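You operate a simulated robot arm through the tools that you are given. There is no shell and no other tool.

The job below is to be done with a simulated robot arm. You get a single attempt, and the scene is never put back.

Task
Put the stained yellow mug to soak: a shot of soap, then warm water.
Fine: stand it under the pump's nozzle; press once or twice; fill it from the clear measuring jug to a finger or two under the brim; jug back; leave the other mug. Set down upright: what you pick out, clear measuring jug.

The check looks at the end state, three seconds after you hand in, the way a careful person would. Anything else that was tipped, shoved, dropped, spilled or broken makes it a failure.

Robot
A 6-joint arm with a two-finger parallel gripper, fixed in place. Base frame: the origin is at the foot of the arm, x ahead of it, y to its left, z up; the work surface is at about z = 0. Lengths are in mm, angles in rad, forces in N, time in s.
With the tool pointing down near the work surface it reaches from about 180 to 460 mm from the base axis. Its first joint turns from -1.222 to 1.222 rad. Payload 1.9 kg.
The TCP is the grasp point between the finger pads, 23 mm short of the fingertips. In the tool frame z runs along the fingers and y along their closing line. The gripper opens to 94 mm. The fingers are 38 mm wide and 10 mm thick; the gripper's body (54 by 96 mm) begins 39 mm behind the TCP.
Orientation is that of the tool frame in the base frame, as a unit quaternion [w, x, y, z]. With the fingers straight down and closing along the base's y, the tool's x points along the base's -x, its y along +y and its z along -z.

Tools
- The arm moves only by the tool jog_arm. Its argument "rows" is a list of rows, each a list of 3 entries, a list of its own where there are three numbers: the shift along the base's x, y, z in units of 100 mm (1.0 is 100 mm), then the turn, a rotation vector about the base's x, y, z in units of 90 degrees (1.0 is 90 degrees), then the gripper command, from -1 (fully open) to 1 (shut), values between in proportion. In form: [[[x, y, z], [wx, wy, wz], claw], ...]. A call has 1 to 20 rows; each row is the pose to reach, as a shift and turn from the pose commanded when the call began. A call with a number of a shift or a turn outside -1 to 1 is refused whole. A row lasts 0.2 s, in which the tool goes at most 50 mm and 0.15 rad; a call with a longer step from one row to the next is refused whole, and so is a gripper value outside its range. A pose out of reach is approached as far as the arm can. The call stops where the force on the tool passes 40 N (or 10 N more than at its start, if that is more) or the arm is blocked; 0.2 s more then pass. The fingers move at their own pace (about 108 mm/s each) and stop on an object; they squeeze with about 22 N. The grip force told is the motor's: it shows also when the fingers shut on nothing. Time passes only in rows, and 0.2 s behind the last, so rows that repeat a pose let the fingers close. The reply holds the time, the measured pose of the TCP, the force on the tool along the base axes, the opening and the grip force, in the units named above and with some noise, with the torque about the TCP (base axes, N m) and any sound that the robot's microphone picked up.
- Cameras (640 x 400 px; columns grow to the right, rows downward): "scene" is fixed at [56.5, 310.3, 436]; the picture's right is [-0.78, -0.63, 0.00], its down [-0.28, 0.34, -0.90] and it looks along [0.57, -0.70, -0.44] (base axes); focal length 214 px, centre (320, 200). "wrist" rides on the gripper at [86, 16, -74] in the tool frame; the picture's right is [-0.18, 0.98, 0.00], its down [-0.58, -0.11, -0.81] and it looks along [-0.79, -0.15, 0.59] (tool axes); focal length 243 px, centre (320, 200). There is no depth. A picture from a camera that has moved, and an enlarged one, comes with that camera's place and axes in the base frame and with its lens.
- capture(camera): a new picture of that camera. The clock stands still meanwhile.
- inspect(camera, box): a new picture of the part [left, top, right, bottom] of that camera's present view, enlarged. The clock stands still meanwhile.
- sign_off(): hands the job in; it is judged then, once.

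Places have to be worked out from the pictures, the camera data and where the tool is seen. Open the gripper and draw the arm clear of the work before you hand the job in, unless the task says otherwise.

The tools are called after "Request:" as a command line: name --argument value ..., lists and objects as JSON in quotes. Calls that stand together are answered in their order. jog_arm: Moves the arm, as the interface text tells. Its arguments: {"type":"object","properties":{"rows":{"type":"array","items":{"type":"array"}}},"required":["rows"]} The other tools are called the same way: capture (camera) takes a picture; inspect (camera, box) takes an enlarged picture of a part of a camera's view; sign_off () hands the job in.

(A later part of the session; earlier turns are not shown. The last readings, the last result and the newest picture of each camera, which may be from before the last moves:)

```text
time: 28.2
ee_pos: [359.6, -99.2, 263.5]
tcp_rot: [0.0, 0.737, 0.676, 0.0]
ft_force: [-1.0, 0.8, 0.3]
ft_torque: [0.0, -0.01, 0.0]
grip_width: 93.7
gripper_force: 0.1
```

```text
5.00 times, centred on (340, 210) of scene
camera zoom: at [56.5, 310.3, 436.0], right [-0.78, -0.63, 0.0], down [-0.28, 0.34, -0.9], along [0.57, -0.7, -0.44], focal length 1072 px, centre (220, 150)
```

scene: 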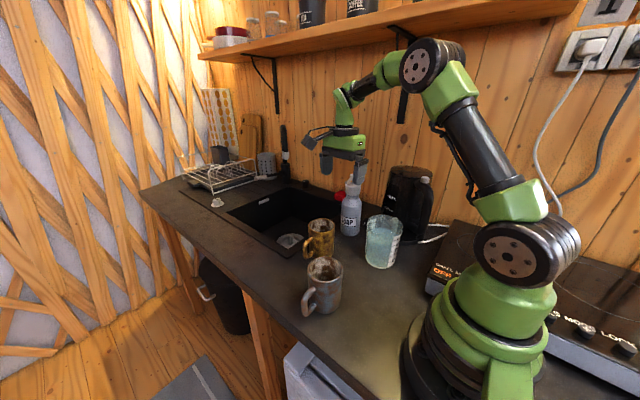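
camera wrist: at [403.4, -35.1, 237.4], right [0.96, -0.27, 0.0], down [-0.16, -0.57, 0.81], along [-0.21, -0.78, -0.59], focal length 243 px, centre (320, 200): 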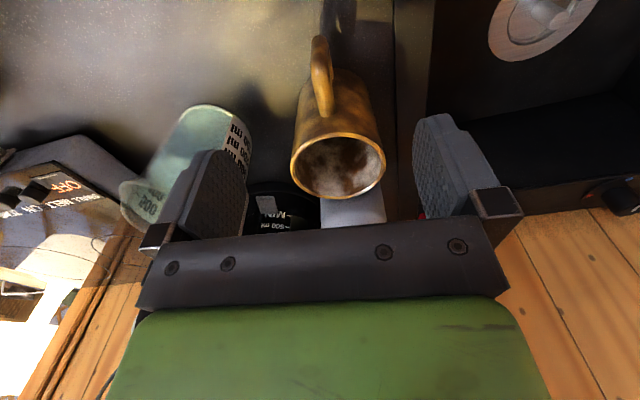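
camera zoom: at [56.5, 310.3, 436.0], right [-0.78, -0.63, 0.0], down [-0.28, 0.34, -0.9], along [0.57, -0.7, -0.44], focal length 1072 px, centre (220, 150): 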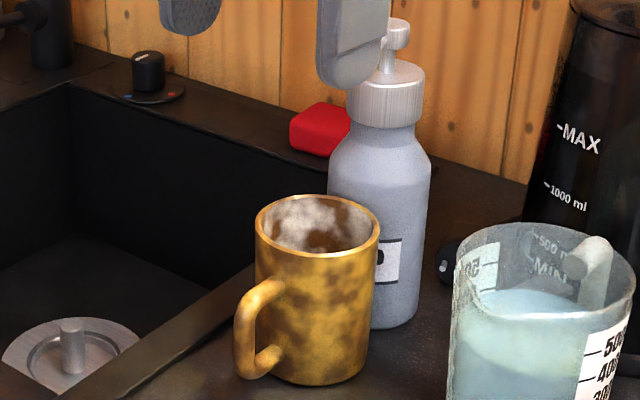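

By both views the tip is about 20 mm off the mug axis, well inside the 35 mm inner radius. Now I close the gripper and bring the closed fingers above the pump's button.

Request:
jog_arm --rows '[[[0, 0, 0], [0, 0, 0], 0.0], [[0, 0, 0], [0, 0, 0], 1], [[0, -0.2, 0], [0, 0, 0], 1], [[0.03, -0.5, 0], [0, 0, 0], 1], [[0.05, -0.8, 0], [0, 0, 0], 1], [[0.07, -1.0, -0.03], [0, 0, 0], 1], [[0.07, -1.0, -0.03], [0, 0, 0], 1]]'

Request:
jog_arm --rows '[[[0.02, -0.15, -0.02], [0, 0, 0], 1], [[0.03, -0.3, -0.05], [0, 0, 0], 1], [[0.04, -0.38, -0.08], [0, 0, 0], 1], [[0.04, -0.38, -0.08], [0, 0, 0], 1]]'

Request:
inspect --camera "scene" --box '[300, 140, 400, 240]'

Request:
capture --camera "wrist"

```text
time: 29.8
ee_pos: [366.7, -200.1, 260.8]
tcp_rot: [0.001, 0.737, 0.676, 0.0]
ft_force: [-0.2, -0.7, 0.2]
ft_torque: [-0.04, -0.01, 0.01]
grip_width: 0.0
gripper_force: 22.0
```

```text
time: 30.8
ee_pos: [369.6, -237.5, 251.7]
tcp_rot: [0.0, 0.736, 0.677, 0.0]
ft_force: [-0.3, 0.2, 0.4]
ft_torque: [-0.01, -0.03, 0.0]
grip_width: 0.1
gripper_force: 21.9
```

```text
4.00 times, centred on (350, 190) of scene
camera zoom: at [56.5, 310.2, 436.0], right [-0.78, -0.63, 0.0], down [-0.28, 0.34, -0.9], along [0.57, -0.7, -0.44], focal length 858 px, centre (200, 240)
```

zoom: 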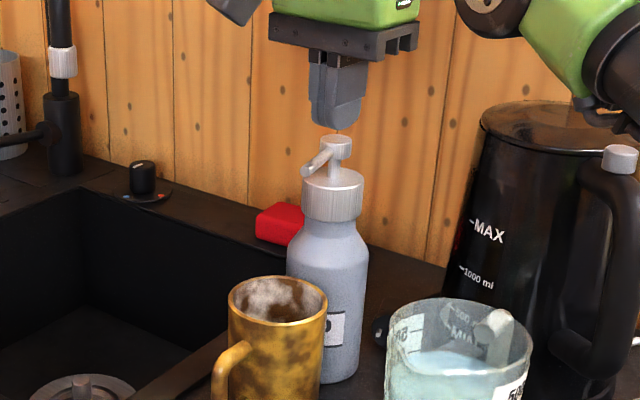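

```text
taken
camera wrist: at [394.5, -152.0, 326.2], right [0.96, -0.27, 0.0], down [-0.16, -0.57, 0.81], along [-0.22, -0.78, -0.59], focal length 243 px, centre (320, 200)
```

wrist: 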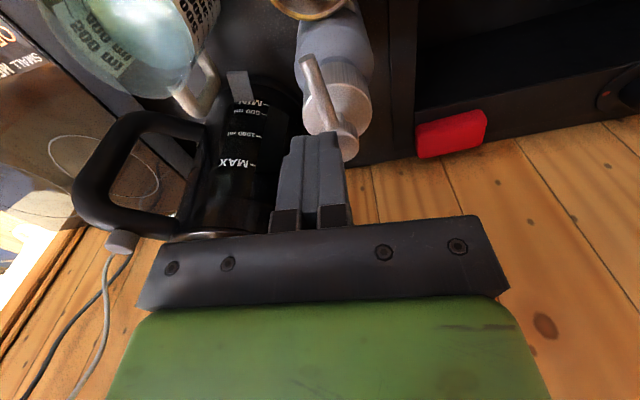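

The button is roughly under the fingertips, about 5 mm farther out. I tilt the tool outward slightly and shift to be centred on it, then come down just short of contact.

Request:
jog_arm --rows '[[[0.02, -0.01, 0], [-0.018, -0.028, 0], 1], [[0.04, -0.03, -0.03], [-0.036, -0.056, 0], 1], [[0.04, -0.03, -0.06], [-0.036, -0.056, 0], 1], [[0.04, -0.03, -0.06], [-0.036, -0.056, 0], 1]]'

Request:
inspect --camera "scene" --box '[320, 150, 370, 200]'

Request:
capture --camera "wrist"

```text
time: 31.8
ee_pos: [373.9, -240.2, 245.8]
tcp_rot: [0.052, 0.736, 0.675, 0.014]
ft_force: [-0.9, -0.6, -0.4]
ft_torque: [0.03, -0.03, 0.01]
grip_width: 0.0
gripper_force: 21.9
```

```text
8.00 times, centred on (345, 175) of scene
camera zoom: at [56.5, 310.3, 436.0], right [-0.78, -0.63, 0.0], down [-0.28, 0.34, -0.9], along [0.57, -0.7, -0.44], focal length 1716 px, centre (120, 400)
```

zoom: 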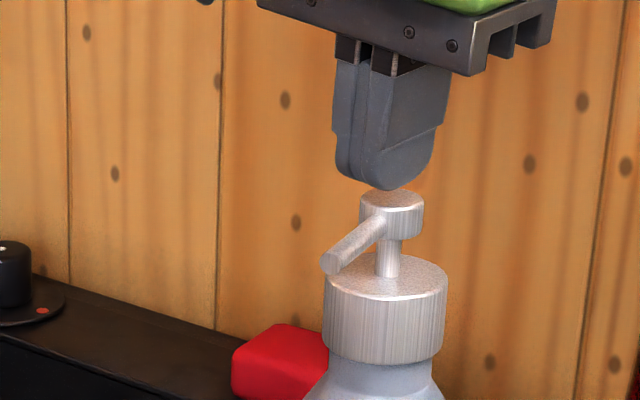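

```text
taken
camera wrist: at [392.4, -151.5, 317.2], right [0.96, -0.26, 0.1], down [-0.23, -0.52, 0.82], along [-0.16, -0.81, -0.56], focal length 243 px, centre (320, 200)
```

wrist: 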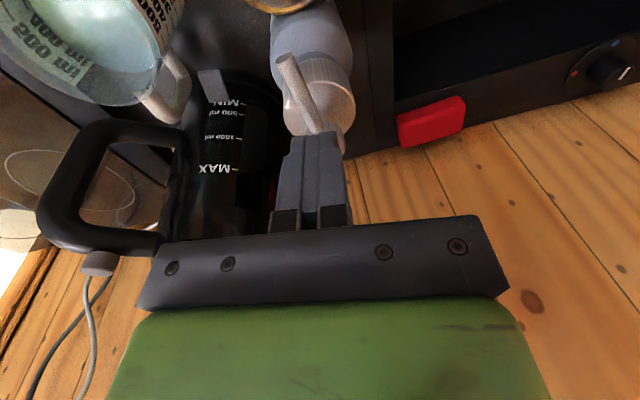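

The fingertip is right above the button and well centred. I press straight down in small steps.

Request:
jog_arm --rows '[[[0, 0, -0.03], [0, 0, 0], 1], [[0, 0, -0.06], [0, 0, 0], 1], [[0, 0, -0.09], [0, 0, 0], 1], [[0, 0, -0.12], [0, 0, 0], 1], [[0, 0, -0.15], [0, 0, 0], 1], [[0, 0, -0.18], [0, 0, 0], 1]]'

Request:
inspect --camera "scene" --box '[300, 150, 380, 250]'

```text
time: 33.2
ee_pos: [373.5, -240.2, 227.9]
tcp_rot: [0.051, 0.736, 0.675, 0.013]
ft_force: [0.0, 1.0, 3.0]
ft_torque: [-0.02, -0.01, -0.01]
grip_width: 0.0
gripper_force: 21.5
```

```text
4.00 times, centred on (340, 200) of scene
camera zoom: at [56.5, 310.3, 436.0], right [-0.78, -0.63, 0.0], down [-0.28, 0.34, -0.9], along [0.57, -0.7, -0.44], focal length 858 px, centre (240, 200)
```

zoom: 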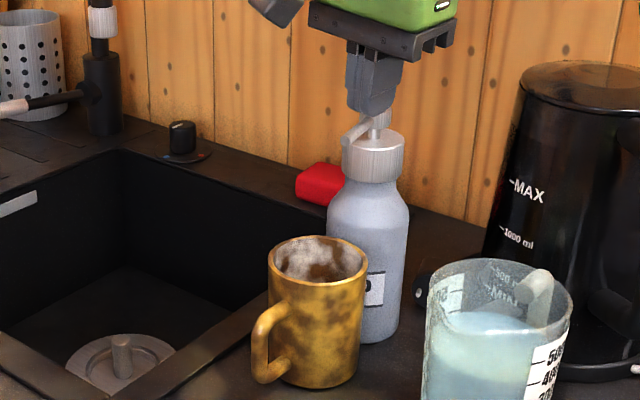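

Contact with about 3 N and the head has begun to go down. I press on to the end of its travel.

Request:
jog_arm --rows '[[[0, 0, -0.02], [0, 0, 0], 1], [[0, 0, -0.04], [0, 0, 0], 1], [[0, 0, -0.06], [0, 0, 0], 1], [[0, 0, -0.08], [0, 0, 0], 1]]'

Request:
inspect --camera "scene" --box '[320, 150, 370, 200]'

Request:
inspect --camera "scene" --box '[300, 190, 380, 250]'

```text
time: 34.2
ee_pos: [373.3, -239.5, 220.7]
tcp_rot: [0.051, 0.736, 0.674, 0.013]
ft_force: [-0.6, 1.7, 15.9]
ft_torque: [0.01, 0.03, 0.02]
grip_width: 0.0
gripper_force: 22.2
```

```text
8.00 times, centred on (345, 175) of scene
camera zoom: at [56.5, 310.3, 436.0], right [-0.78, -0.63, 0.0], down [-0.28, 0.34, -0.9], along [0.57, -0.7, -0.44], focal length 1716 px, centre (120, 400)
```

zoom: 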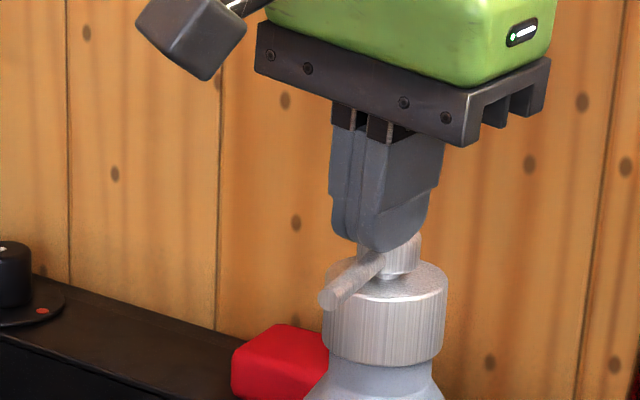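

```text
6.67 times, centred on (340, 220) of scene
camera zoom: at [56.5, 310.3, 436.0], right [-0.78, -0.63, 0.0], down [-0.28, 0.34, -0.9], along [0.57, -0.7, -0.44], focal length 1430 px, centre (187, 67)
```

zoom: 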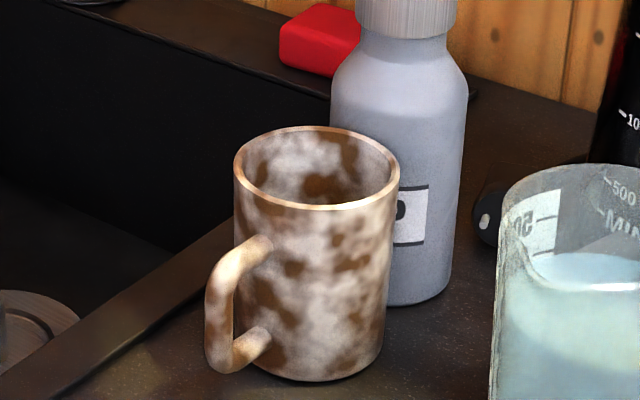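

Force rose to 16 N with the head nearly down on its collar. I push the last couple of mm and look at the mug again.

Request:
jog_arm --rows '[[[0, 0, -0.02], [0, 0, 0], 1], [[0, 0, -0.03], [0, 0, 0], 1]]'

Request:
inspect --camera "scene" --box '[295, 170, 385, 260]'

```text
time: 34.8
ee_pos: [374.4, -239.8, 217.9]
tcp_rot: [0.053, 0.736, 0.675, 0.014]
ft_force: [-0.5, 2.6, 30.3]
ft_torque: [0.01, 0.07, -0.01]
grip_width: 0.1
gripper_force: 21.9
```

```text
4.44 times, centred on (340, 215) of scene
camera zoom: at [56.4, 310.3, 436.0], right [-0.78, -0.63, 0.0], down [-0.28, 0.34, -0.9], along [0.57, -0.7, -0.44], focal length 953 px, centre (231, 133)
```

zoom: 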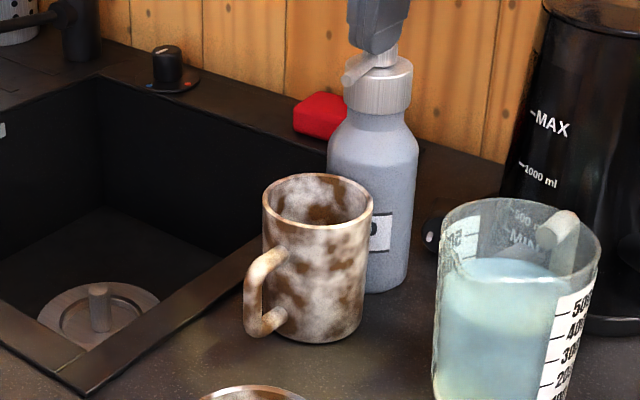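

The mug looks paler now than before; I take a full view to see whether that is lighting or the soap.

Request:
capture --camera "scene"

Request:
capture --camera "wrist"

```text
taken
```

scene: 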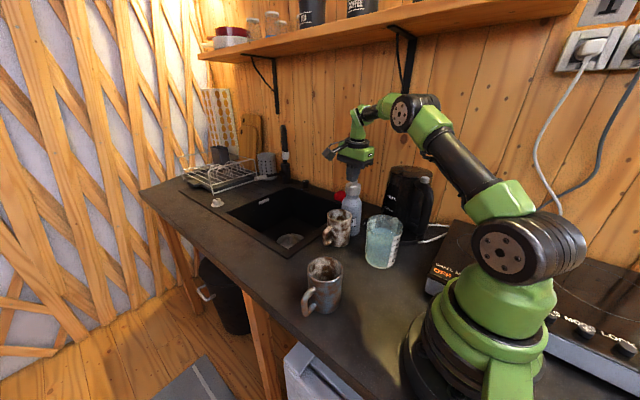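

```text
taken
camera wrist: at [392.2, -151.2, 289.8], right [0.96, -0.26, 0.1], down [-0.23, -0.52, 0.82], along [-0.16, -0.81, -0.56], focal length 243 px, centre (320, 200)
```

wrist: 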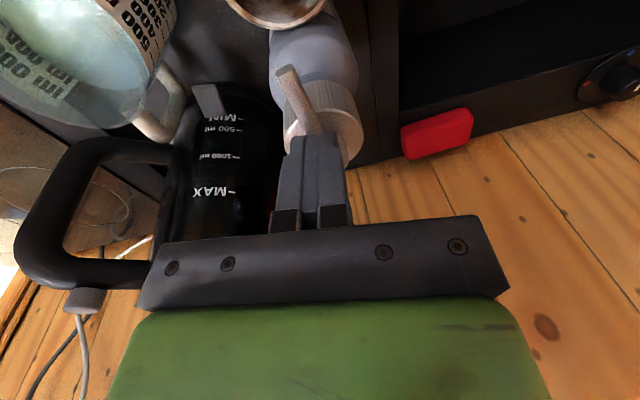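

The mug is the same object at the same place; its tint changed as the stroke went through. I release the pump by rising, then look into the mug.

Request:
jog_arm --rows '[[[0, 0, 0.1], [0, 0, 0], 1], [[0, 0, 0.25], [0, 0, 0], 1], [[0, 0.05, 0.4], [0, 0, 0], 1], [[-0.05, 0.3, 0.45], [0.036, 0.056, 0], 1], [[-0.1, 0.7, 0.45], [0.036, 0.056, 0], 1], [[-0.15, 1.0, 0.45], [0.036, 0.056, 0], 1], [[-0.15, 1.0, 0.45], [0.036, 0.056, 0], 1]]'

Request:
capture --camera "wrist"

Request:
inspect --camera "scene" --box '[295, 170, 385, 260]'

```text
time: 36.4
ee_pos: [358.3, -141.1, 261.6]
tcp_rot: [0.0, 0.736, 0.677, -0.001]
ft_force: [0.2, -0.3, -0.1]
ft_torque: [-0.03, 0.04, 0.0]
grip_width: 0.0
gripper_force: 21.4
```

```text
taken
camera wrist: at [384.1, -55.2, 336.5], right [0.96, -0.27, 0.0], down [-0.16, -0.57, 0.81], along [-0.22, -0.78, -0.59], focal length 243 px, centre (320, 200)
```

wrist: 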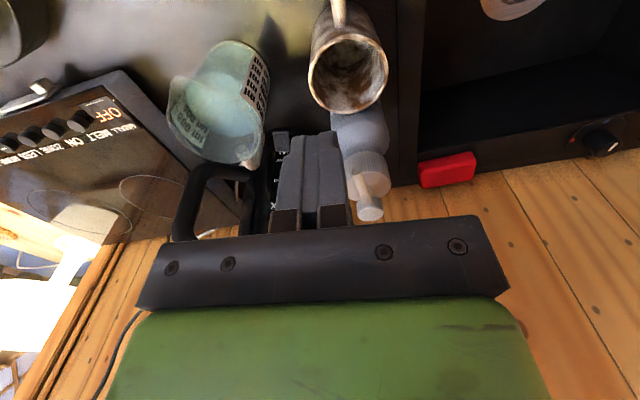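

```text
4.44 times, centred on (340, 215) of scene
camera zoom: at [56.5, 310.3, 436.0], right [-0.78, -0.63, 0.0], down [-0.28, 0.34, -0.9], along [0.57, -0.7, -0.44], focal length 953 px, centre (231, 133)
```

zoom: 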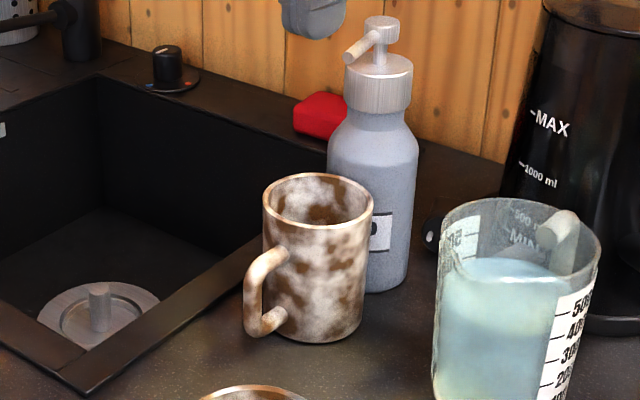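

I zoom into the mug's inside and onto the other mug to compare.

Request:
inspect --camera "wrist" --box '[290, 0, 410, 120]'

Request:
inspect --camera "scene" --box '[280, 240, 370, 330]'

```text
3.33 times, centred on (350, 60) of wrist
camera zoom: at [384.1, -55.2, 336.5], right [0.96, -0.27, 0.0], down [-0.16, -0.57, 0.81], along [-0.22, -0.78, -0.59], focal length 809 px, centre (220, 667)
```

zoom: 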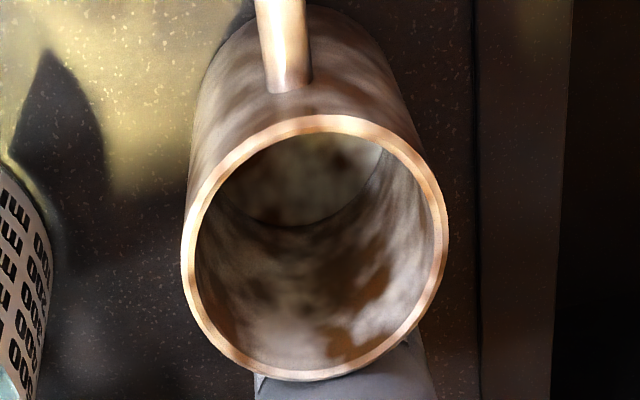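

```text
4.44 times, centred on (325, 285) of scene
camera zoom: at [56.5, 310.3, 436.0], right [-0.78, -0.63, 0.0], down [-0.28, 0.34, -0.9], along [0.57, -0.7, -0.44], focal length 953 px, centre (298, -178)
```

zoom: 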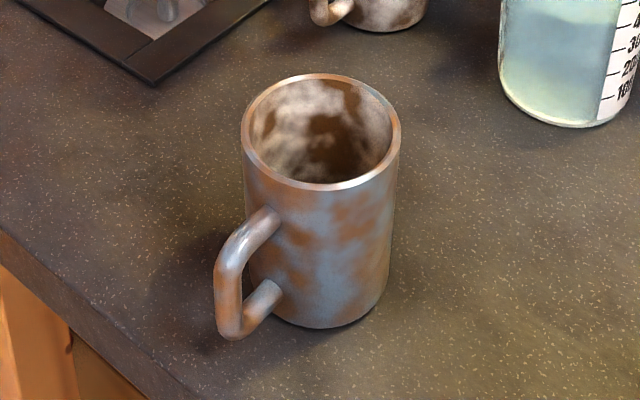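

The grey-blue mug is untouched and nothing is spilled on the counter. The stroke was full, about 15-18 mm; since one or two presses are fine, I give it a second clean one to be sure, first returning above the button.

Request:
jog_arm --rows '[[[0.05, -0.3, 0], [0, 0, 0], 1], [[0.1, -0.7, 0], [0, 0, 0], 1], [[0.15, -0.95, -0.05], [-0.018, -0.028, 0], 1], [[0.15, -1.0, -0.13], [-0.036, -0.056, 0], 1], [[0.15, -1.0, -0.15], [-0.036, -0.056, 0], 1], [[0.15, -1.0, -0.15], [-0.036, -0.056, 0], 1]]'

Request:
inspect --camera "scene" --box '[320, 150, 370, 200]'

```text
time: 37.8
ee_pos: [374.5, -240.1, 246.8]
tcp_rot: [0.051, 0.735, 0.676, 0.013]
ft_force: [-0.4, -0.3, 0.2]
ft_torque: [-0.02, 0.01, 0.04]
grip_width: 0.0
gripper_force: 21.8
```

```text
8.00 times, centred on (345, 175) of scene
camera zoom: at [56.5, 310.2, 436.0], right [-0.78, -0.63, 0.0], down [-0.28, 0.34, -0.9], along [0.57, -0.7, -0.44], focal length 1716 px, centre (120, 400)
```

zoom: 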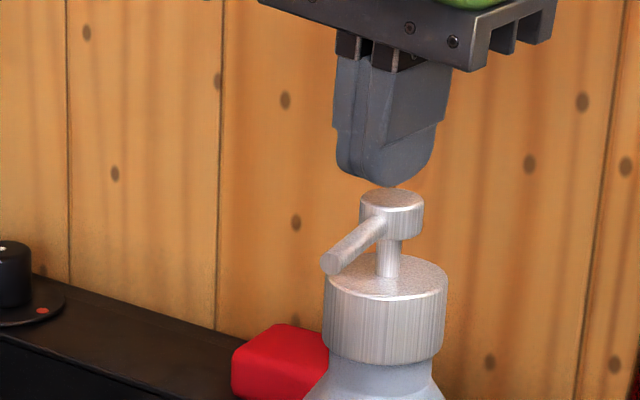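

The pump head has sprung back fully and the bottle hasn't moved. I do the second stroke down and up again.

Request:
jog_arm --rows '[[[0, 0, -0.06], [0, 0, 0], 1], [[0, 0, -0.12], [0, 0, 0], 1], [[0, 0, -0.17], [0, 0, 0], 1], [[0, 0, -0.21], [0, 0, 0], 1], [[0, 0, -0.25], [0, 0, 0], 1], [[0, 0, -0.28], [0, 0, 0], 1], [[0, 0, -0.29], [0, 0, 0], 1]]'

Request:
inspect --camera "scene" --box '[295, 150, 385, 250]'

```text
time: 39.4
ee_pos: [374.6, -240.6, 220.0]
tcp_rot: [0.053, 0.736, 0.675, 0.013]
ft_force: [-4.1, 2.7, 23.4]
ft_torque: [0.0, 0.14, -0.01]
grip_width: 0.1
gripper_force: 22.4
```

```text
4.00 times, centred on (340, 200) of scene
camera zoom: at [56.5, 310.3, 436.0], right [-0.78, -0.63, 0.0], down [-0.28, 0.34, -0.9], along [0.57, -0.7, -0.44], focal length 858 px, centre (240, 200)
```

zoom: 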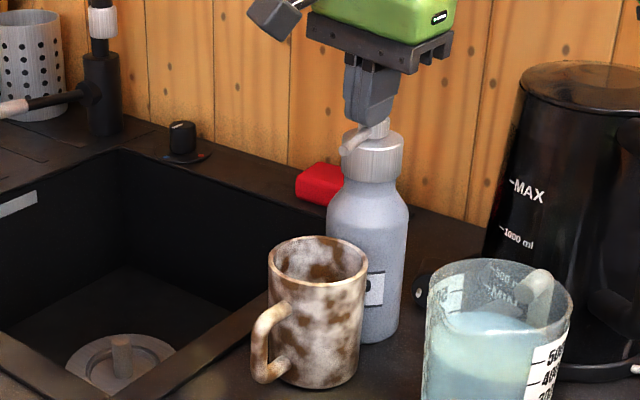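

Second stroke done (23 N at the stop). I release upward and retreat, opening the gripper on the way back over the mug's handle.

Request:
jog_arm --rows '[[[0, 0, 0.1], [0, 0, 0], 1], [[0, 0, 0.25], [0, 0, 0], 1], [[0, 0.05, 0.42], [0, 0, 0], 1], [[-0.02, 0.3, 0.45], [0.036, 0.056, 0], 1], [[-0.02, 0.7, 0.45], [0.036, 0.056, 0], 1], [[0.0, 1.0, 0.45], [0.036, 0.056, 0], 1], [[0.0, 1.0, 0.45], [0.036, 0.056, 0], -1], [[0.0, 1.0, 0.45], [0.036, 0.056, 0], -1], [[0.0, 1.0, 0.45], [0.036, 0.056, 0], -1]]'

Request:
capture --camera "wrist"

Request:
inspect --camera "scene" --box '[295, 160, 385, 260]'

```text
time: 41.4
ee_pos: [374.6, -139.4, 263.0]
tcp_rot: [-0.001, 0.737, 0.676, 0.0]
ft_force: [-0.7, 0.6, 0.5]
ft_torque: [-0.02, 0.02, -0.03]
grip_width: 94.2
gripper_force: 0.0
```

```text
taken
camera wrist: at [398.5, -55.2, 338.1], right [0.96, -0.27, 0.0], down [-0.16, -0.57, 0.81], along [-0.22, -0.78, -0.59], focal length 243 px, centre (320, 200)
```

wrist: 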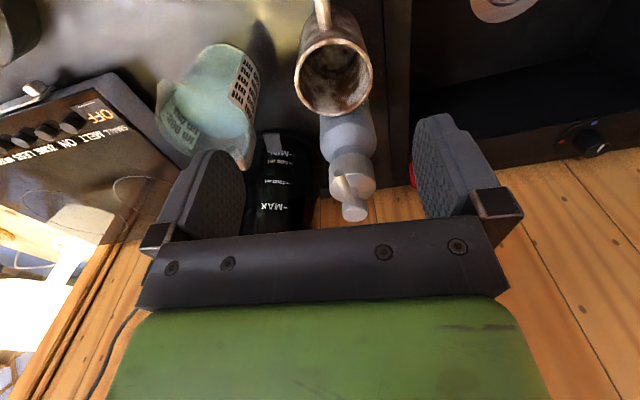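

```text
4.00 times, centred on (340, 210) of scene
camera zoom: at [56.5, 310.3, 436.0], right [-0.78, -0.63, 0.0], down [-0.28, 0.34, -0.9], along [0.57, -0.7, -0.44], focal length 858 px, centre (240, 160)
```

zoom: 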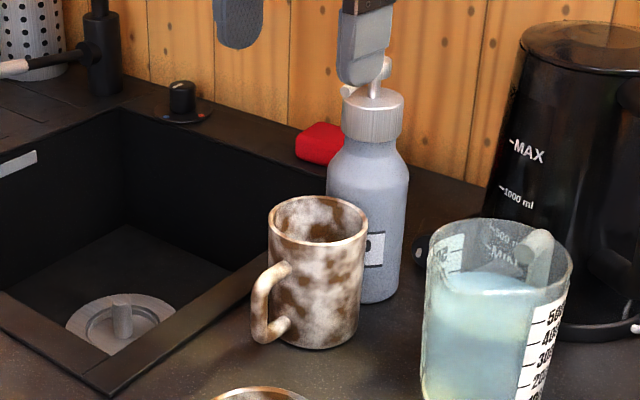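

Everything is still in place. I go down to the mug's handle again at the known pose and grip it.

Request:
jog_arm --rows '[[[0.02, 0.1, 0], [0, 0, 0], -1], [[0.04, 0.19, -0.3], [0, 0, 0], -1], [[0.04, 0.19, -0.65], [0, 0, 0], -1], [[0.04, 0.19, -1.0], [0, 0, 0], -1], [[0.04, 0.19, -1.0], [0, 0, 0], -1]]'

Request:
jog_arm --rows '[[[0, 0, -0.3], [0, 0, 0], -1], [[0, 0, -0.6], [0, 0, 0], -1], [[0, 0, -0.88], [0, 0, 0], -1], [[0, 0, -0.97], [0, 0, 0], -1], [[0, 0, -0.97], [0, 0, 0], 0], [[0, 0, -0.97], [0, 0, 0], 0.6], [[0, 0, -0.97], [0, 0, 0], 1], [[0, 0, -0.97], [0, 0, 0], 1], [[0, 0, -0.97], [0, 0, 0], 1]]'

Request:
capture --camera "wrist"

```text
time: 42.6
ee_pos: [379.4, -119.1, 161.9]
tcp_rot: [0.0, 0.737, 0.676, 0.001]
ft_force: [0.6, 0.3, 0.9]
ft_torque: [-0.01, -0.01, 0.04]
grip_width: 94.1
gripper_force: 0.1
```

```text
time: 44.6
ee_pos: [378.5, -121.8, 65.7]
tcp_rot: [0.0, 0.736, 0.677, 0.0]
ft_force: [-0.4, 1.0, -0.3]
ft_torque: [0.13, 0.04, 0.0]
grip_width: 12.5
gripper_force: 21.7
```

```text
taken
camera wrist: at [402.8, -36.3, 140.6], right [0.96, -0.27, 0.0], down [-0.16, -0.57, 0.81], along [-0.22, -0.78, -0.59], focal length 243 px, centre (320, 200)
```

wrist: 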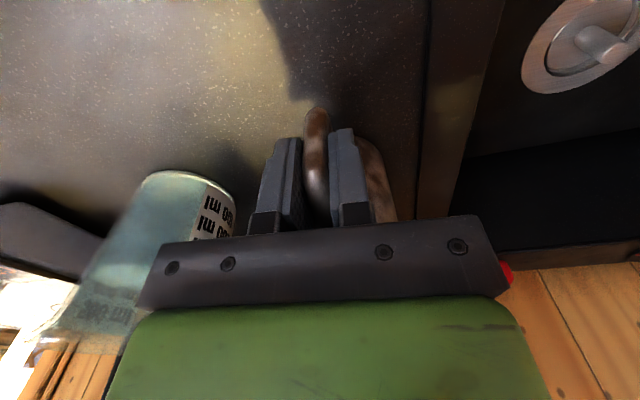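

Gripped. I take the soaped mug out from the bottle to open counter near (345, -40), where I have room to pour.

Request:
jog_arm --rows '[[[0, 0.02, 0.05], [0, 0, 0], 1], [[0, 0.1, 0.1], [0, 0, 0], 1], [[-0.05, 0.3, 0.12], [0, 0, 0], 1], [[-0.1, 0.55, 0.12], [0, 0, 0], 1], [[-0.15, 0.8, 0.12], [0, 0, 0], 1], [[-0.18, 1.0, 0.12], [0, 0, 0], 1]]'

Request:
jog_arm --rows '[[[-0.06, 0.22, 0], [0, 0, 0], 1], [[-0.1, 0.42, 0], [0, 0, 0], 1], [[-0.1, 0.42, 0], [0, 0, 0], 1], [[-0.1, 0.42, -0.06], [0, 0, 0], 1], [[-0.1, 0.42, -0.11], [0, 0, 0], 1]]'

Request:
inspect --camera "scene" --box '[270, 180, 390, 300]'

```text
time: 46.0
ee_pos: [360.1, -20.0, 78.0]
tcp_rot: [0.001, 0.736, 0.677, 0.001]
ft_force: [-0.4, 0.2, -3.4]
ft_torque: [0.12, 0.01, -0.03]
grip_width: 12.6
gripper_force: 22.0
```

```text
time: 47.2
ee_pos: [351.7, 21.5, 66.1]
tcp_rot: [0.0, 0.737, 0.676, 0.0]
ft_force: [0.1, 0.2, -3.3]
ft_torque: [0.14, 0.03, -0.01]
grip_width: 12.7
gripper_force: 22.1
```

```text
3.33 times, centred on (330, 240) of scene
camera zoom: at [56.5, 310.3, 436.0], right [-0.78, -0.63, 0.0], down [-0.28, 0.34, -0.9], along [0.57, -0.7, -0.44], focal length 715 px, centre (287, 67)
```

zoom: 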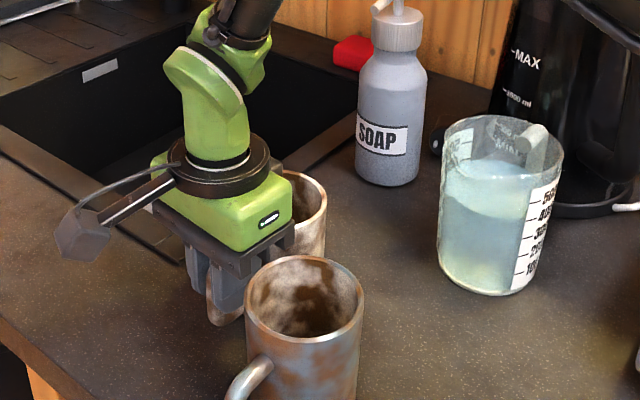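

Hovering just above the counter; the spot by the bottle is clean. I lower the last 2-3 mm and release with a small opening, since the other mug is near.

Request:
jog_arm --rows '[[[0, 0, -0.01], [0, 0, 0], 1], [[0, 0, -0.02], [0, 0, 0], 1], [[0, 0, -0.03], [0, 0, 0], 1]]'

Request:
jog_arm --rows '[[[0, 0, 0.01], [0, 0, 0], 0.7], [[0, 0, 0.01], [0, 0, 0], 0.2], [[0, 0, 0.01], [0, 0, 0], 0.2], [[0, 0, 0.3], [0, 0, 0], 0.2], [[0, 0, 0.7], [0, 0, 0], 0.2], [[0, 0, 1.0], [0, 0, 0], 0.2], [[0, 0, 1.0], [0, 0, 0], 0.2]]'

Request:
capture --camera "wrist"

Request:
capture --camera "scene"

```text
time: 48.0
ee_pos: [351.0, 22.0, 63.7]
tcp_rot: [0.001, 0.736, 0.677, 0.001]
ft_force: [-0.6, 1.8, 15.3]
ft_torque: [-0.11, 0.1, 0.02]
grip_width: 13.3
gripper_force: 22.4
```

```text
time: 49.6
ee_pos: [348.1, 19.9, 164.2]
tcp_rot: [0.0, 0.736, 0.677, 0.0]
ft_force: [-0.2, -0.1, -1.0]
ft_torque: [0.03, -0.01, -0.03]
grip_width: 37.4
gripper_force: 0.0
```

```text
taken
camera wrist: at [373.5, 105.3, 238.7], right [0.96, -0.27, 0.0], down [-0.16, -0.57, 0.81], along [-0.22, -0.78, -0.59], focal length 243 px, centre (320, 200)
```

wrist: 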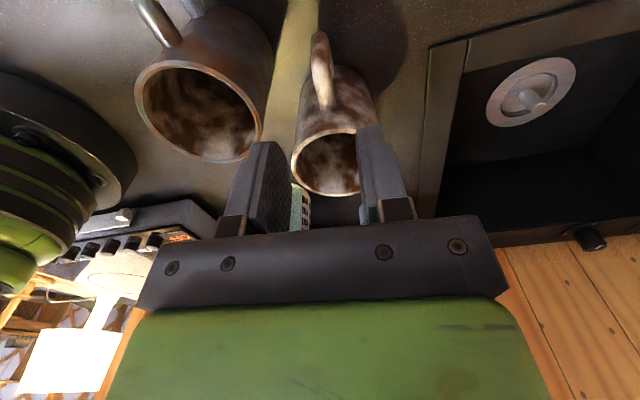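

```text
taken
```

scene: 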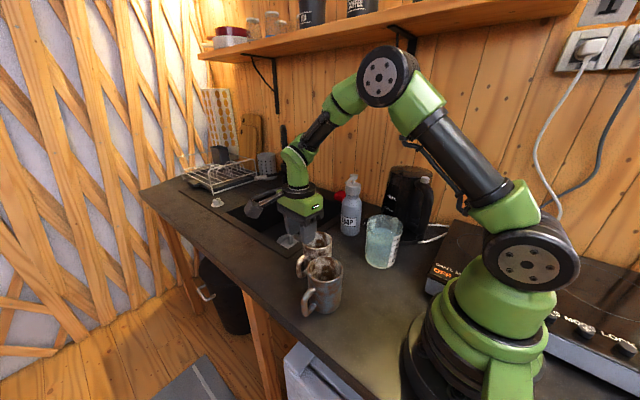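

The mug stands at about (345, -40). Next is the jug: I rise, swing over toward its handle, staying high, and turn the tool 5° so it lines up with the handle.

Request:
jog_arm --rows '[[[0, 0, 0.4], [0, 0, 0], -0.2], [[-0.1, -0.1, 0.8], [0, 0, 0], -0.2], [[-0.3, -0.4, 1.0], [0, 0, 0.02], -0.2], [[-0.5, -0.7, 1.0], [0, 0, 0.03], -0.2], [[-0.6, -1.0, 1.0], [0, 0, 0.055], -0.2]]'

Request:
jog_arm --rows '[[[-0.15, -0.35, 0], [0, 0, 0], -0.2], [[-0.3, -0.7, 0], [0, 0, 0], -0.2], [[-0.5, -1.0, 0], [0, 0, 0], -0.2], [[-0.5, -1.0, 0], [0, 0, 0], -0.2]]'

Request:
capture --camera "wrist"

Request:
capture --camera "scene"

```text
time: 50.8
ee_pos: [288.9, -79.9, 261.4]
tcp_rot: [0.0, 0.707, 0.707, 0.0]
ft_force: [0.2, -0.1, 0.3]
ft_torque: [-0.04, 0.02, 0.0]
grip_width: 56.3
gripper_force: 0.0
```

```text
time: 51.8
ee_pos: [242.6, -180.2, 262.6]
tcp_rot: [0.0, 0.707, 0.708, 0.0]
ft_force: [0.6, 0.3, -0.8]
ft_torque: [0.04, 0.02, 0.0]
grip_width: 56.5
gripper_force: 0.1
```

```text
taken
camera wrist: at [259.0, -93.2, 338.6], right [0.98, -0.18, 0.0], down [-0.11, -0.58, 0.81], along [-0.15, -0.79, -0.59], focal length 243 px, centre (320, 200)
```

wrist: 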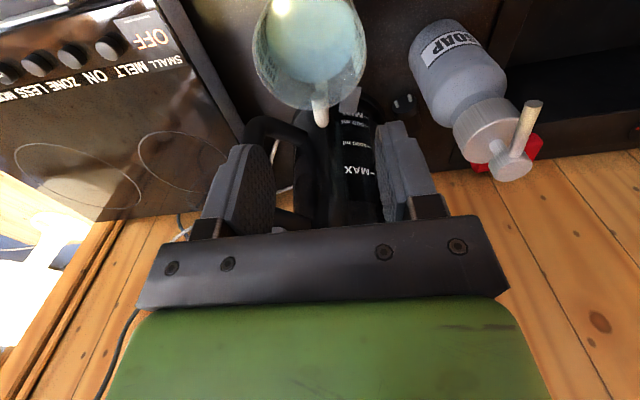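

```text
taken
```

scene: 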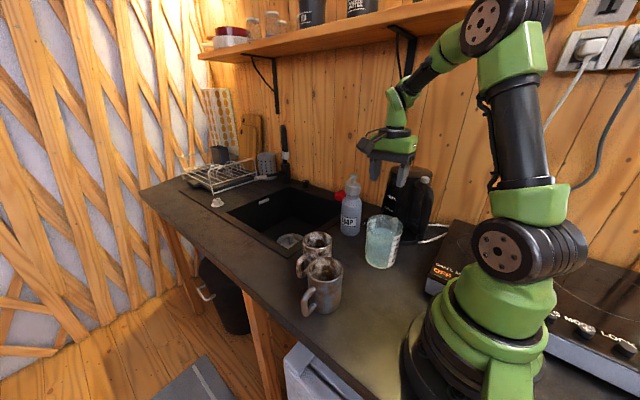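

I zoom into the jug's rim and handle from above.

Request:
inspect --camera "wrist" --box '[230, 0, 410, 140]'

Request:
inspect --camera "scene" --box '[350, 195, 430, 275]'

```text
2.86 times, centred on (320, 70) of wrist
camera zoom: at [259.0, -93.2, 338.6], right [0.98, -0.18, 0.0], down [-0.11, -0.58, 0.81], along [-0.15, -0.79, -0.59], focal length 693 px, centre (320, 571)
```

zoom: 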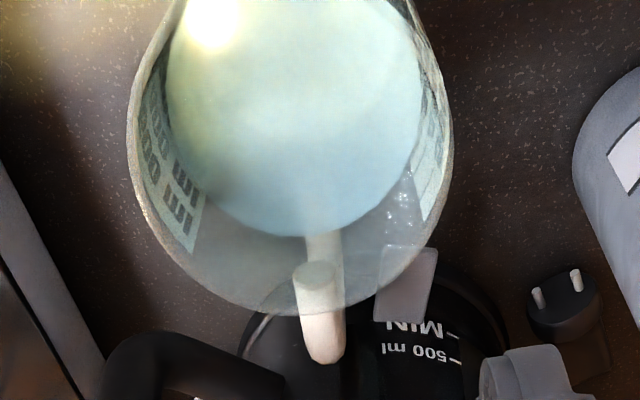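

```text
5.00 times, centred on (390, 235) of scene
camera zoom: at [56.5, 310.2, 436.0], right [-0.78, -0.63, 0.0], down [-0.28, 0.34, -0.9], along [0.57, -0.7, -0.44], focal length 1072 px, centre (-30, 25)
```

zoom: 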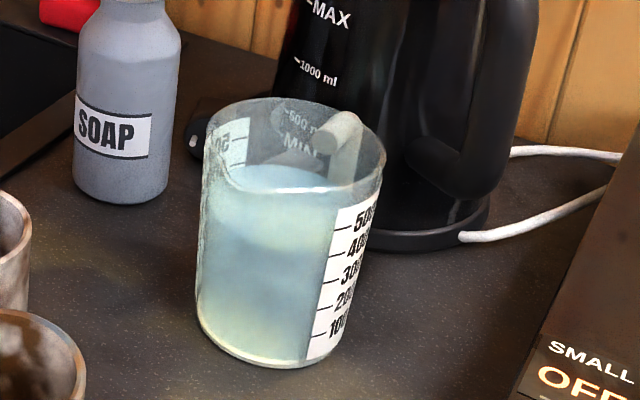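

The jug's axis is about (235, -177), the handle runs to y≈-262 at x≈230, and the kettle's front is near y=-285 to -290. I move over the handle and come down to just above rim height for a check.

Request:
jog_arm --rows '[[[-0.04, -0.25, 0], [0, 0, -0.015], -0.2], [[-0.08, -0.5, 0], [0, 0, -0.03], -0.2], [[-0.12, -0.64, -0.3], [0, 0, -0.03], -0.2], [[-0.12, -0.64, -0.7], [0, 0, -0.03], -0.2], [[-0.12, -0.64, -0.98], [0, 0, -0.03], -0.2], [[-0.12, -0.64, -0.98], [0, 0, -0.03], -0.2]]'

Request:
capture --camera "wrist"

Request:
inspect --camera "scene" --box '[345, 130, 465, 280]'

```text
time: 53.2
ee_pos: [230.1, -241.9, 165.4]
tcp_rot: [0.0, 0.724, 0.689, 0.0]
ft_force: [-0.1, -0.6, 1.0]
ft_torque: [-0.01, 0.02, 0.0]
grip_width: 56.7
gripper_force: 0.1
```

```text
taken
camera wrist: at [250.4, -156.1, 240.6], right [0.97, -0.23, 0.0], down [-0.14, -0.58, 0.81], along [-0.18, -0.78, -0.59], focal length 243 px, centre (320, 200)
```

wrist: 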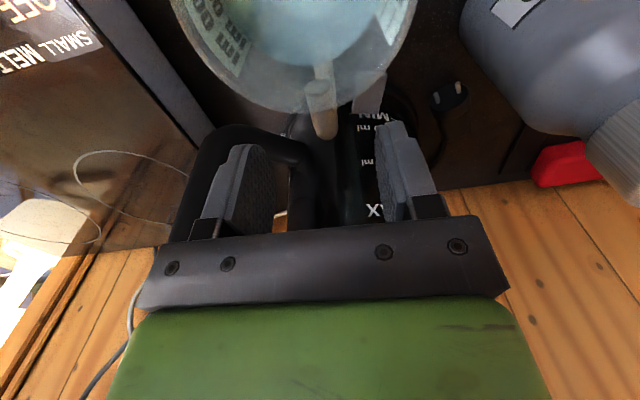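

```text
2.67 times, centred on (405, 205) of scene
camera zoom: at [56.5, 310.2, 436.0], right [-0.78, -0.63, 0.0], down [-0.28, 0.34, -0.9], along [0.57, -0.7, -0.44], focal length 572 px, centre (93, 187)
```

zoom: 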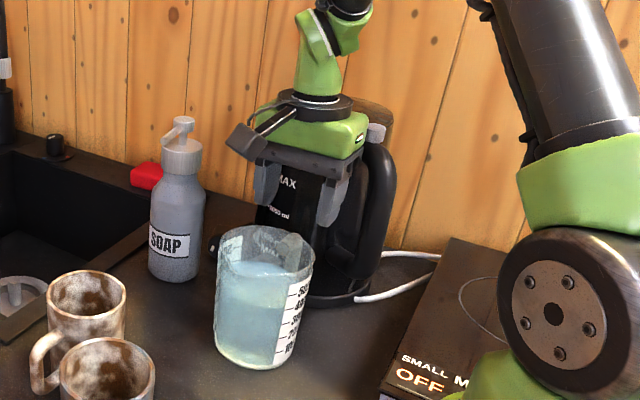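

The fingers straddle the handle. The wrist flange would come within about 10 mm of the kettle when lowered, so I lean the tool 10° away from it (upper part toward +y) and lower only part of the way.

Request:
jog_arm --rows '[[[0, 0, 0], [-0.05, 0.003, 0], -0.2], [[0, -0.02, 0], [-0.111, 0.006, 0], -0.2], [[0, -0.02, -0.15], [-0.111, 0.006, 0], -0.2], [[0, -0.02, -0.3], [-0.111, 0.006, 0], -0.2], [[0, -0.02, -0.4], [-0.111, 0.006, 0], -0.2], [[0, -0.02, -0.4], [-0.111, 0.006, 0], -0.2]]'

Request:
capture --camera "wrist"

Request:
inspect --camera "scene" --box '[345, 140, 445, 280]'

```text
time: 54.6
ee_pos: [228.1, -243.9, 125.6]
tcp_rot: [0.059, 0.72, 0.688, -0.063]
ft_force: [-1.1, -0.1, -0.6]
ft_torque: [-0.02, 0.01, -0.05]
grip_width: 56.5
gripper_force: 0.0
```

```text
taken
camera wrist: at [249.7, -146.1, 184.7], right [0.97, -0.23, 0.03], down [-0.13, -0.43, 0.9], along [-0.19, -0.88, -0.44], focal length 243 px, centre (320, 200)
```

wrist: 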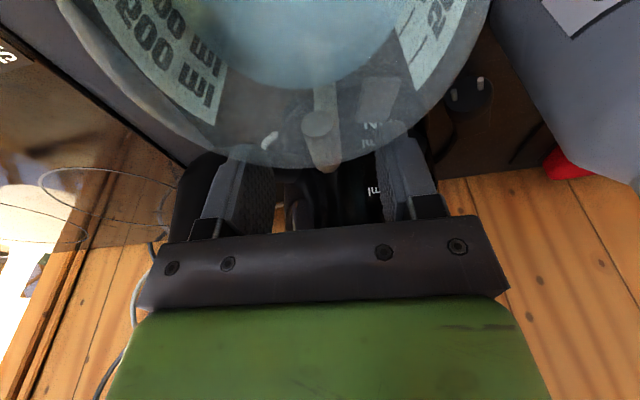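

```text
2.86 times, centred on (395, 210) of scene
camera zoom: at [56.5, 310.3, 436.0], right [-0.78, -0.63, 0.0], down [-0.28, 0.34, -0.9], along [0.57, -0.7, -0.44], focal length 613 px, centre (106, 171)
```

zoom: 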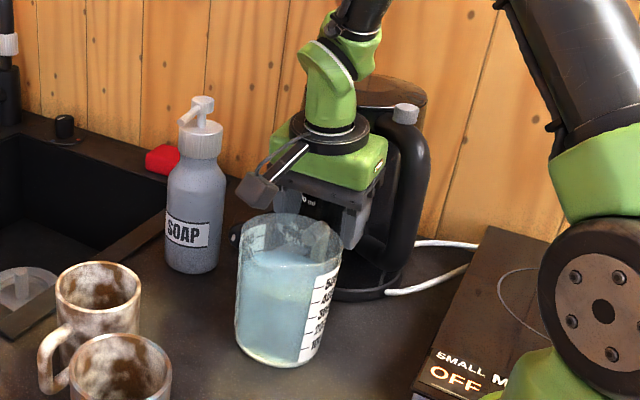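

The handle sits midway between the fingers and nothing touches. I lower the remaining 28 mm.

Request:
jog_arm --rows '[[[0.01, 0, -0.1], [0, 0, 0], -0.2], [[0.01, 0, -0.2], [0, 0, 0], -0.2], [[0.01, 0, -0.27], [0, 0, 0], -0.2], [[0.01, 0, -0.27], [0, 0, 0], -0.2]]'

Request:
capture --camera "wrist"

Request:
inspect --camera "scene" --box '[345, 140, 445, 280]'

```text
time: 55.6
ee_pos: [230.8, -243.3, 97.9]
tcp_rot: [0.06, 0.72, 0.688, -0.063]
ft_force: [-0.6, -1.4, 0.6]
ft_torque: [0.02, -0.01, 0.0]
grip_width: 56.4
gripper_force: 0.1
```

```text
taken
camera wrist: at [251.6, -146.8, 157.5], right [0.97, -0.23, 0.03], down [-0.13, -0.43, 0.9], along [-0.19, -0.88, -0.44], focal length 243 px, centre (320, 200)
```

wrist: 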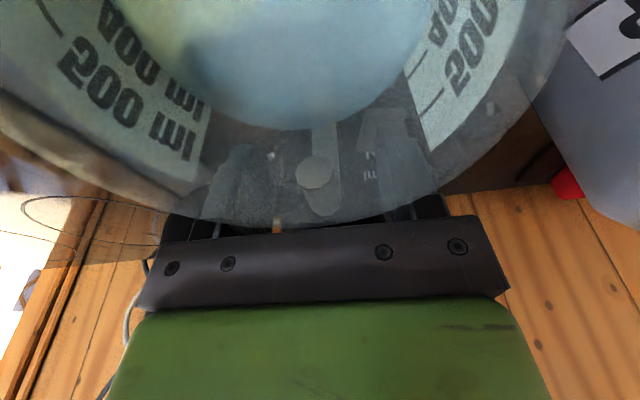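

```text
2.86 times, centred on (395, 210) of scene
camera zoom: at [56.5, 310.3, 436.0], right [-0.78, -0.63, 0.0], down [-0.28, 0.34, -0.9], along [0.57, -0.7, -0.44], focal length 613 px, centre (106, 171)
```

zoom: 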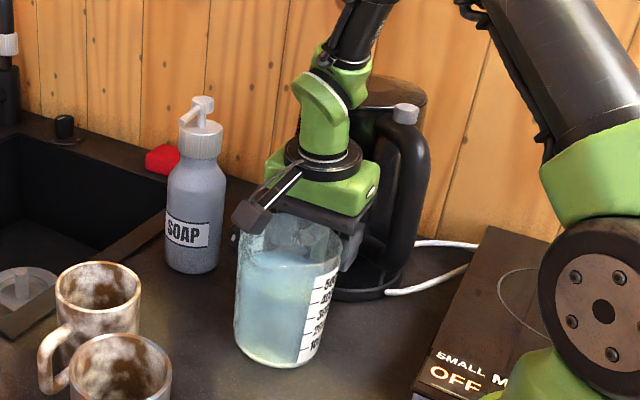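

Seen through the glass the handle is centred between the fingers and no force shows. I close on the handle.

Request:
jog_arm --rows '[[[0, 0, 0], [0, 0, 0], 0.2], [[0, 0, 0], [0, 0, 0], 0.5], [[0, 0, 0], [0, 0, 0], 0.8], [[0, 0, 0], [0, 0, 0], 1], [[0, 0, 0], [0, 0, 0], 1], [[0, 0, 0], [0, 0, 0], 1]]'

Request:
capture --camera "wrist"

Request:
inspect --camera "scene" --box '[345, 180, 425, 280]'

```text
time: 57.0
ee_pos: [229.3, -244.0, 98.6]
tcp_rot: [0.061, 0.72, 0.688, -0.063]
ft_force: [0.1, 1.0, -0.3]
ft_torque: [-0.03, -0.05, -0.03]
grip_width: 15.5
gripper_force: 22.8
```

```text
taken
camera wrist: at [251.6, -146.9, 157.6], right [0.97, -0.23, 0.03], down [-0.13, -0.43, 0.9], along [-0.19, -0.88, -0.44], focal length 243 px, centre (320, 200)
```

wrist: 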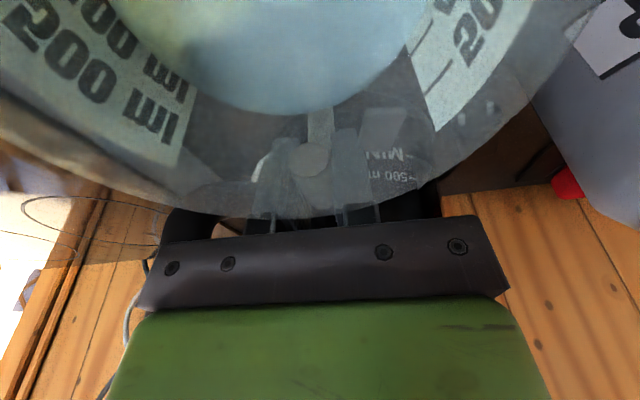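

```text
4.00 times, centred on (385, 230) of scene
camera zoom: at [56.5, 310.3, 436.0], right [-0.78, -0.63, 0.0], down [-0.28, 0.34, -0.9], along [0.57, -0.7, -0.44], focal length 858 px, centre (60, 80)
```

zoom: 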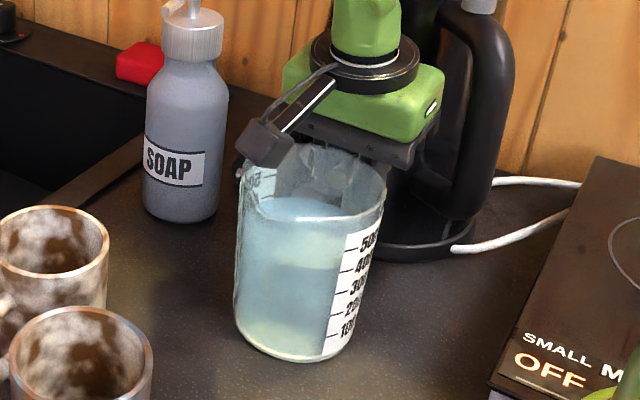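

Gripped at 15.5 mm. I lift just 10 mm slowly to read the weight and see whether the jug stays level.

Request:
jog_arm --rows '[[[0, 0, 0.02], [0, 0, 0], 1], [[0, 0, 0.05], [0, 0, 0], 1], [[0, 0, 0.08], [0, 0, 0], 1], [[0, 0, 0.12], [0, 0, 0], 1], [[0, 0, 0.12], [0, 0, 0], 1]]'

Request:
inspect --camera "scene" --box '[345, 180, 425, 280]'

Request:
capture --camera "wrist"

```text
time: 58.2
ee_pos: [228.6, -245.7, 110.2]
tcp_rot: [0.06, 0.72, 0.688, -0.064]
ft_force: [-0.4, 0.5, -1.4]
ft_torque: [-0.09, 0.01, 0.03]
grip_width: 15.7
gripper_force: 22.1
```

```text
4.00 times, centred on (385, 230) of scene
camera zoom: at [56.5, 310.3, 436.0], right [-0.78, -0.63, 0.0], down [-0.28, 0.34, -0.9], along [0.57, -0.7, -0.44], focal length 858 px, centre (60, 80)
```

zoom: 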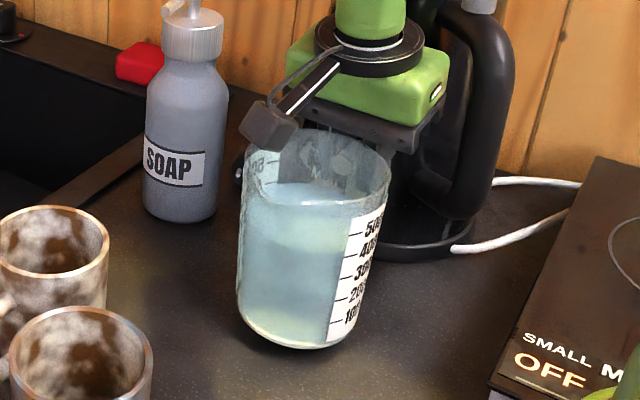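

```text
taken
camera wrist: at [250.9, -147.8, 169.6], right [0.97, -0.23, 0.03], down [-0.13, -0.43, 0.9], along [-0.19, -0.88, -0.44], focal length 243 px, centre (320, 200)
```

wrist: 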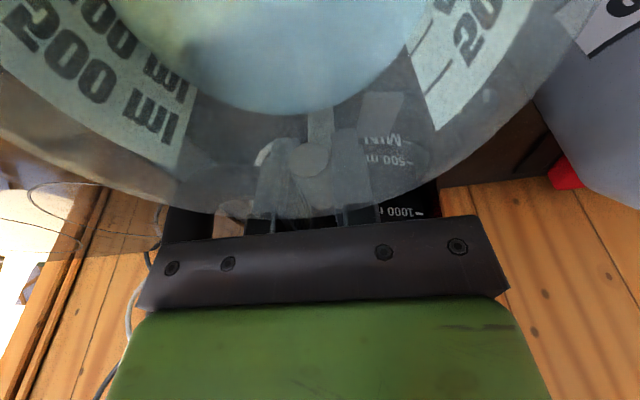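

The jug hangs level and clear of the counter (it is light on the sensor, about 1.4 N). I raise it straight up by 100 mm, out from beside the kettle.

Request:
jog_arm --rows '[[[0, 0, 0.15], [0, 0, 0], 1], [[0, 0, 0.35], [0, 0, 0], 1], [[0, 0, 0.55], [0, 0, 0], 1], [[0, 0, 0.75], [0, 0, 0], 1], [[0, 0, 0.9], [0, 0, 0], 1], [[0, 0, 1.0], [0, 0, 0], 1], [[0, 0, 1.0], [0, 0, 0], 1]]'

Request:
capture --camera "scene"

Request:
capture --camera "wrist"

```text
time: 59.8
ee_pos: [229.8, -244.3, 211.2]
tcp_rot: [0.06, 0.719, 0.689, -0.063]
ft_force: [-0.8, -0.7, -0.8]
ft_torque: [-0.07, -0.04, -0.01]
grip_width: 15.5
gripper_force: 22.0
```

```text
taken
```

scene: 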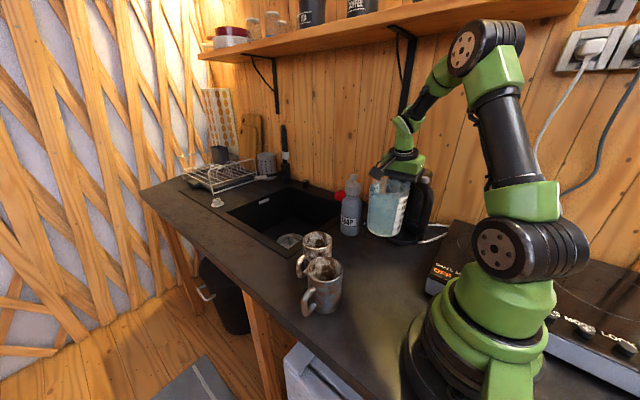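

```text
taken
camera wrist: at [250.9, -147.0, 270.4], right [0.97, -0.23, 0.03], down [-0.13, -0.43, 0.9], along [-0.19, -0.88, -0.44], focal length 243 px, centre (320, 200)
```

wrist: 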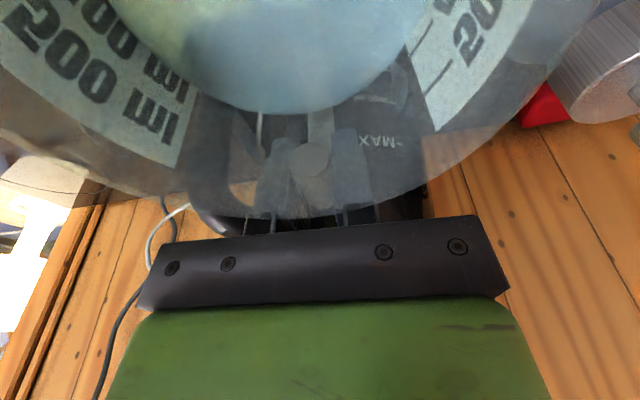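

Held steadily with the water level in the jug. I carry it over toward the mug, staying at this height plus a bit.

Request:
jog_arm --rows '[[[0.05, 0.05, 0.1], [0, 0, 0], 1], [[0.15, 0.12, 0.2], [0, 0, 0], 1], [[0.3, 0.22, 0.25], [0, 0, 0], 1], [[0.5, 0.35, 0.25], [0, 0, 0], 1], [[0.7, 0.48, 0.25], [0, 0, 0], 1], [[0.9, 0.6, 0.25], [0, 0, 0], 1], [[1.0, 0.68, 0.25], [0, 0, 0], 1], [[1.0, 0.68, 0.25], [0, 0, 0], 1]]'

Request:
capture --camera "scene"

Request:
inspect --camera "scene" --box '[280, 160, 400, 290]'

```text
time: 61.6
ee_pos: [330.3, -177.9, 234.9]
tcp_rot: [0.059, 0.721, 0.688, -0.064]
ft_force: [0.0, -0.5, -1.8]
ft_torque: [-0.1, 0.02, 0.0]
grip_width: 15.5
gripper_force: 22.0
```

```text
taken
```

scene: 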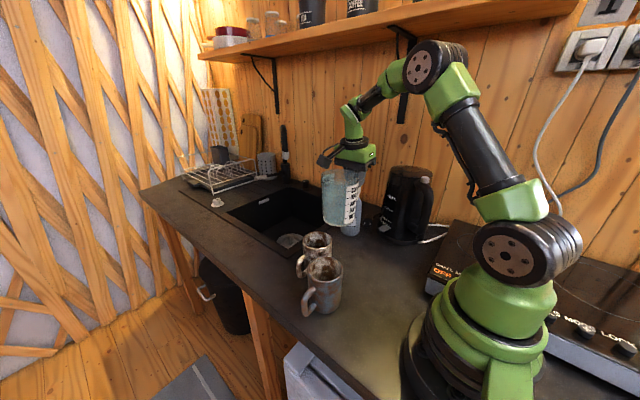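

```text
3.08 times, centred on (340, 225) of scene
camera zoom: at [56.5, 310.3, 436.0], right [-0.78, -0.63, 0.0], down [-0.28, 0.34, -0.9], along [0.57, -0.7, -0.44], focal length 660 px, centre (258, 123)
```

zoom: 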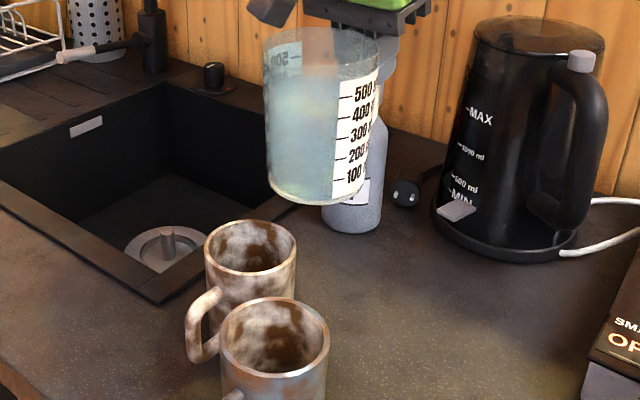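

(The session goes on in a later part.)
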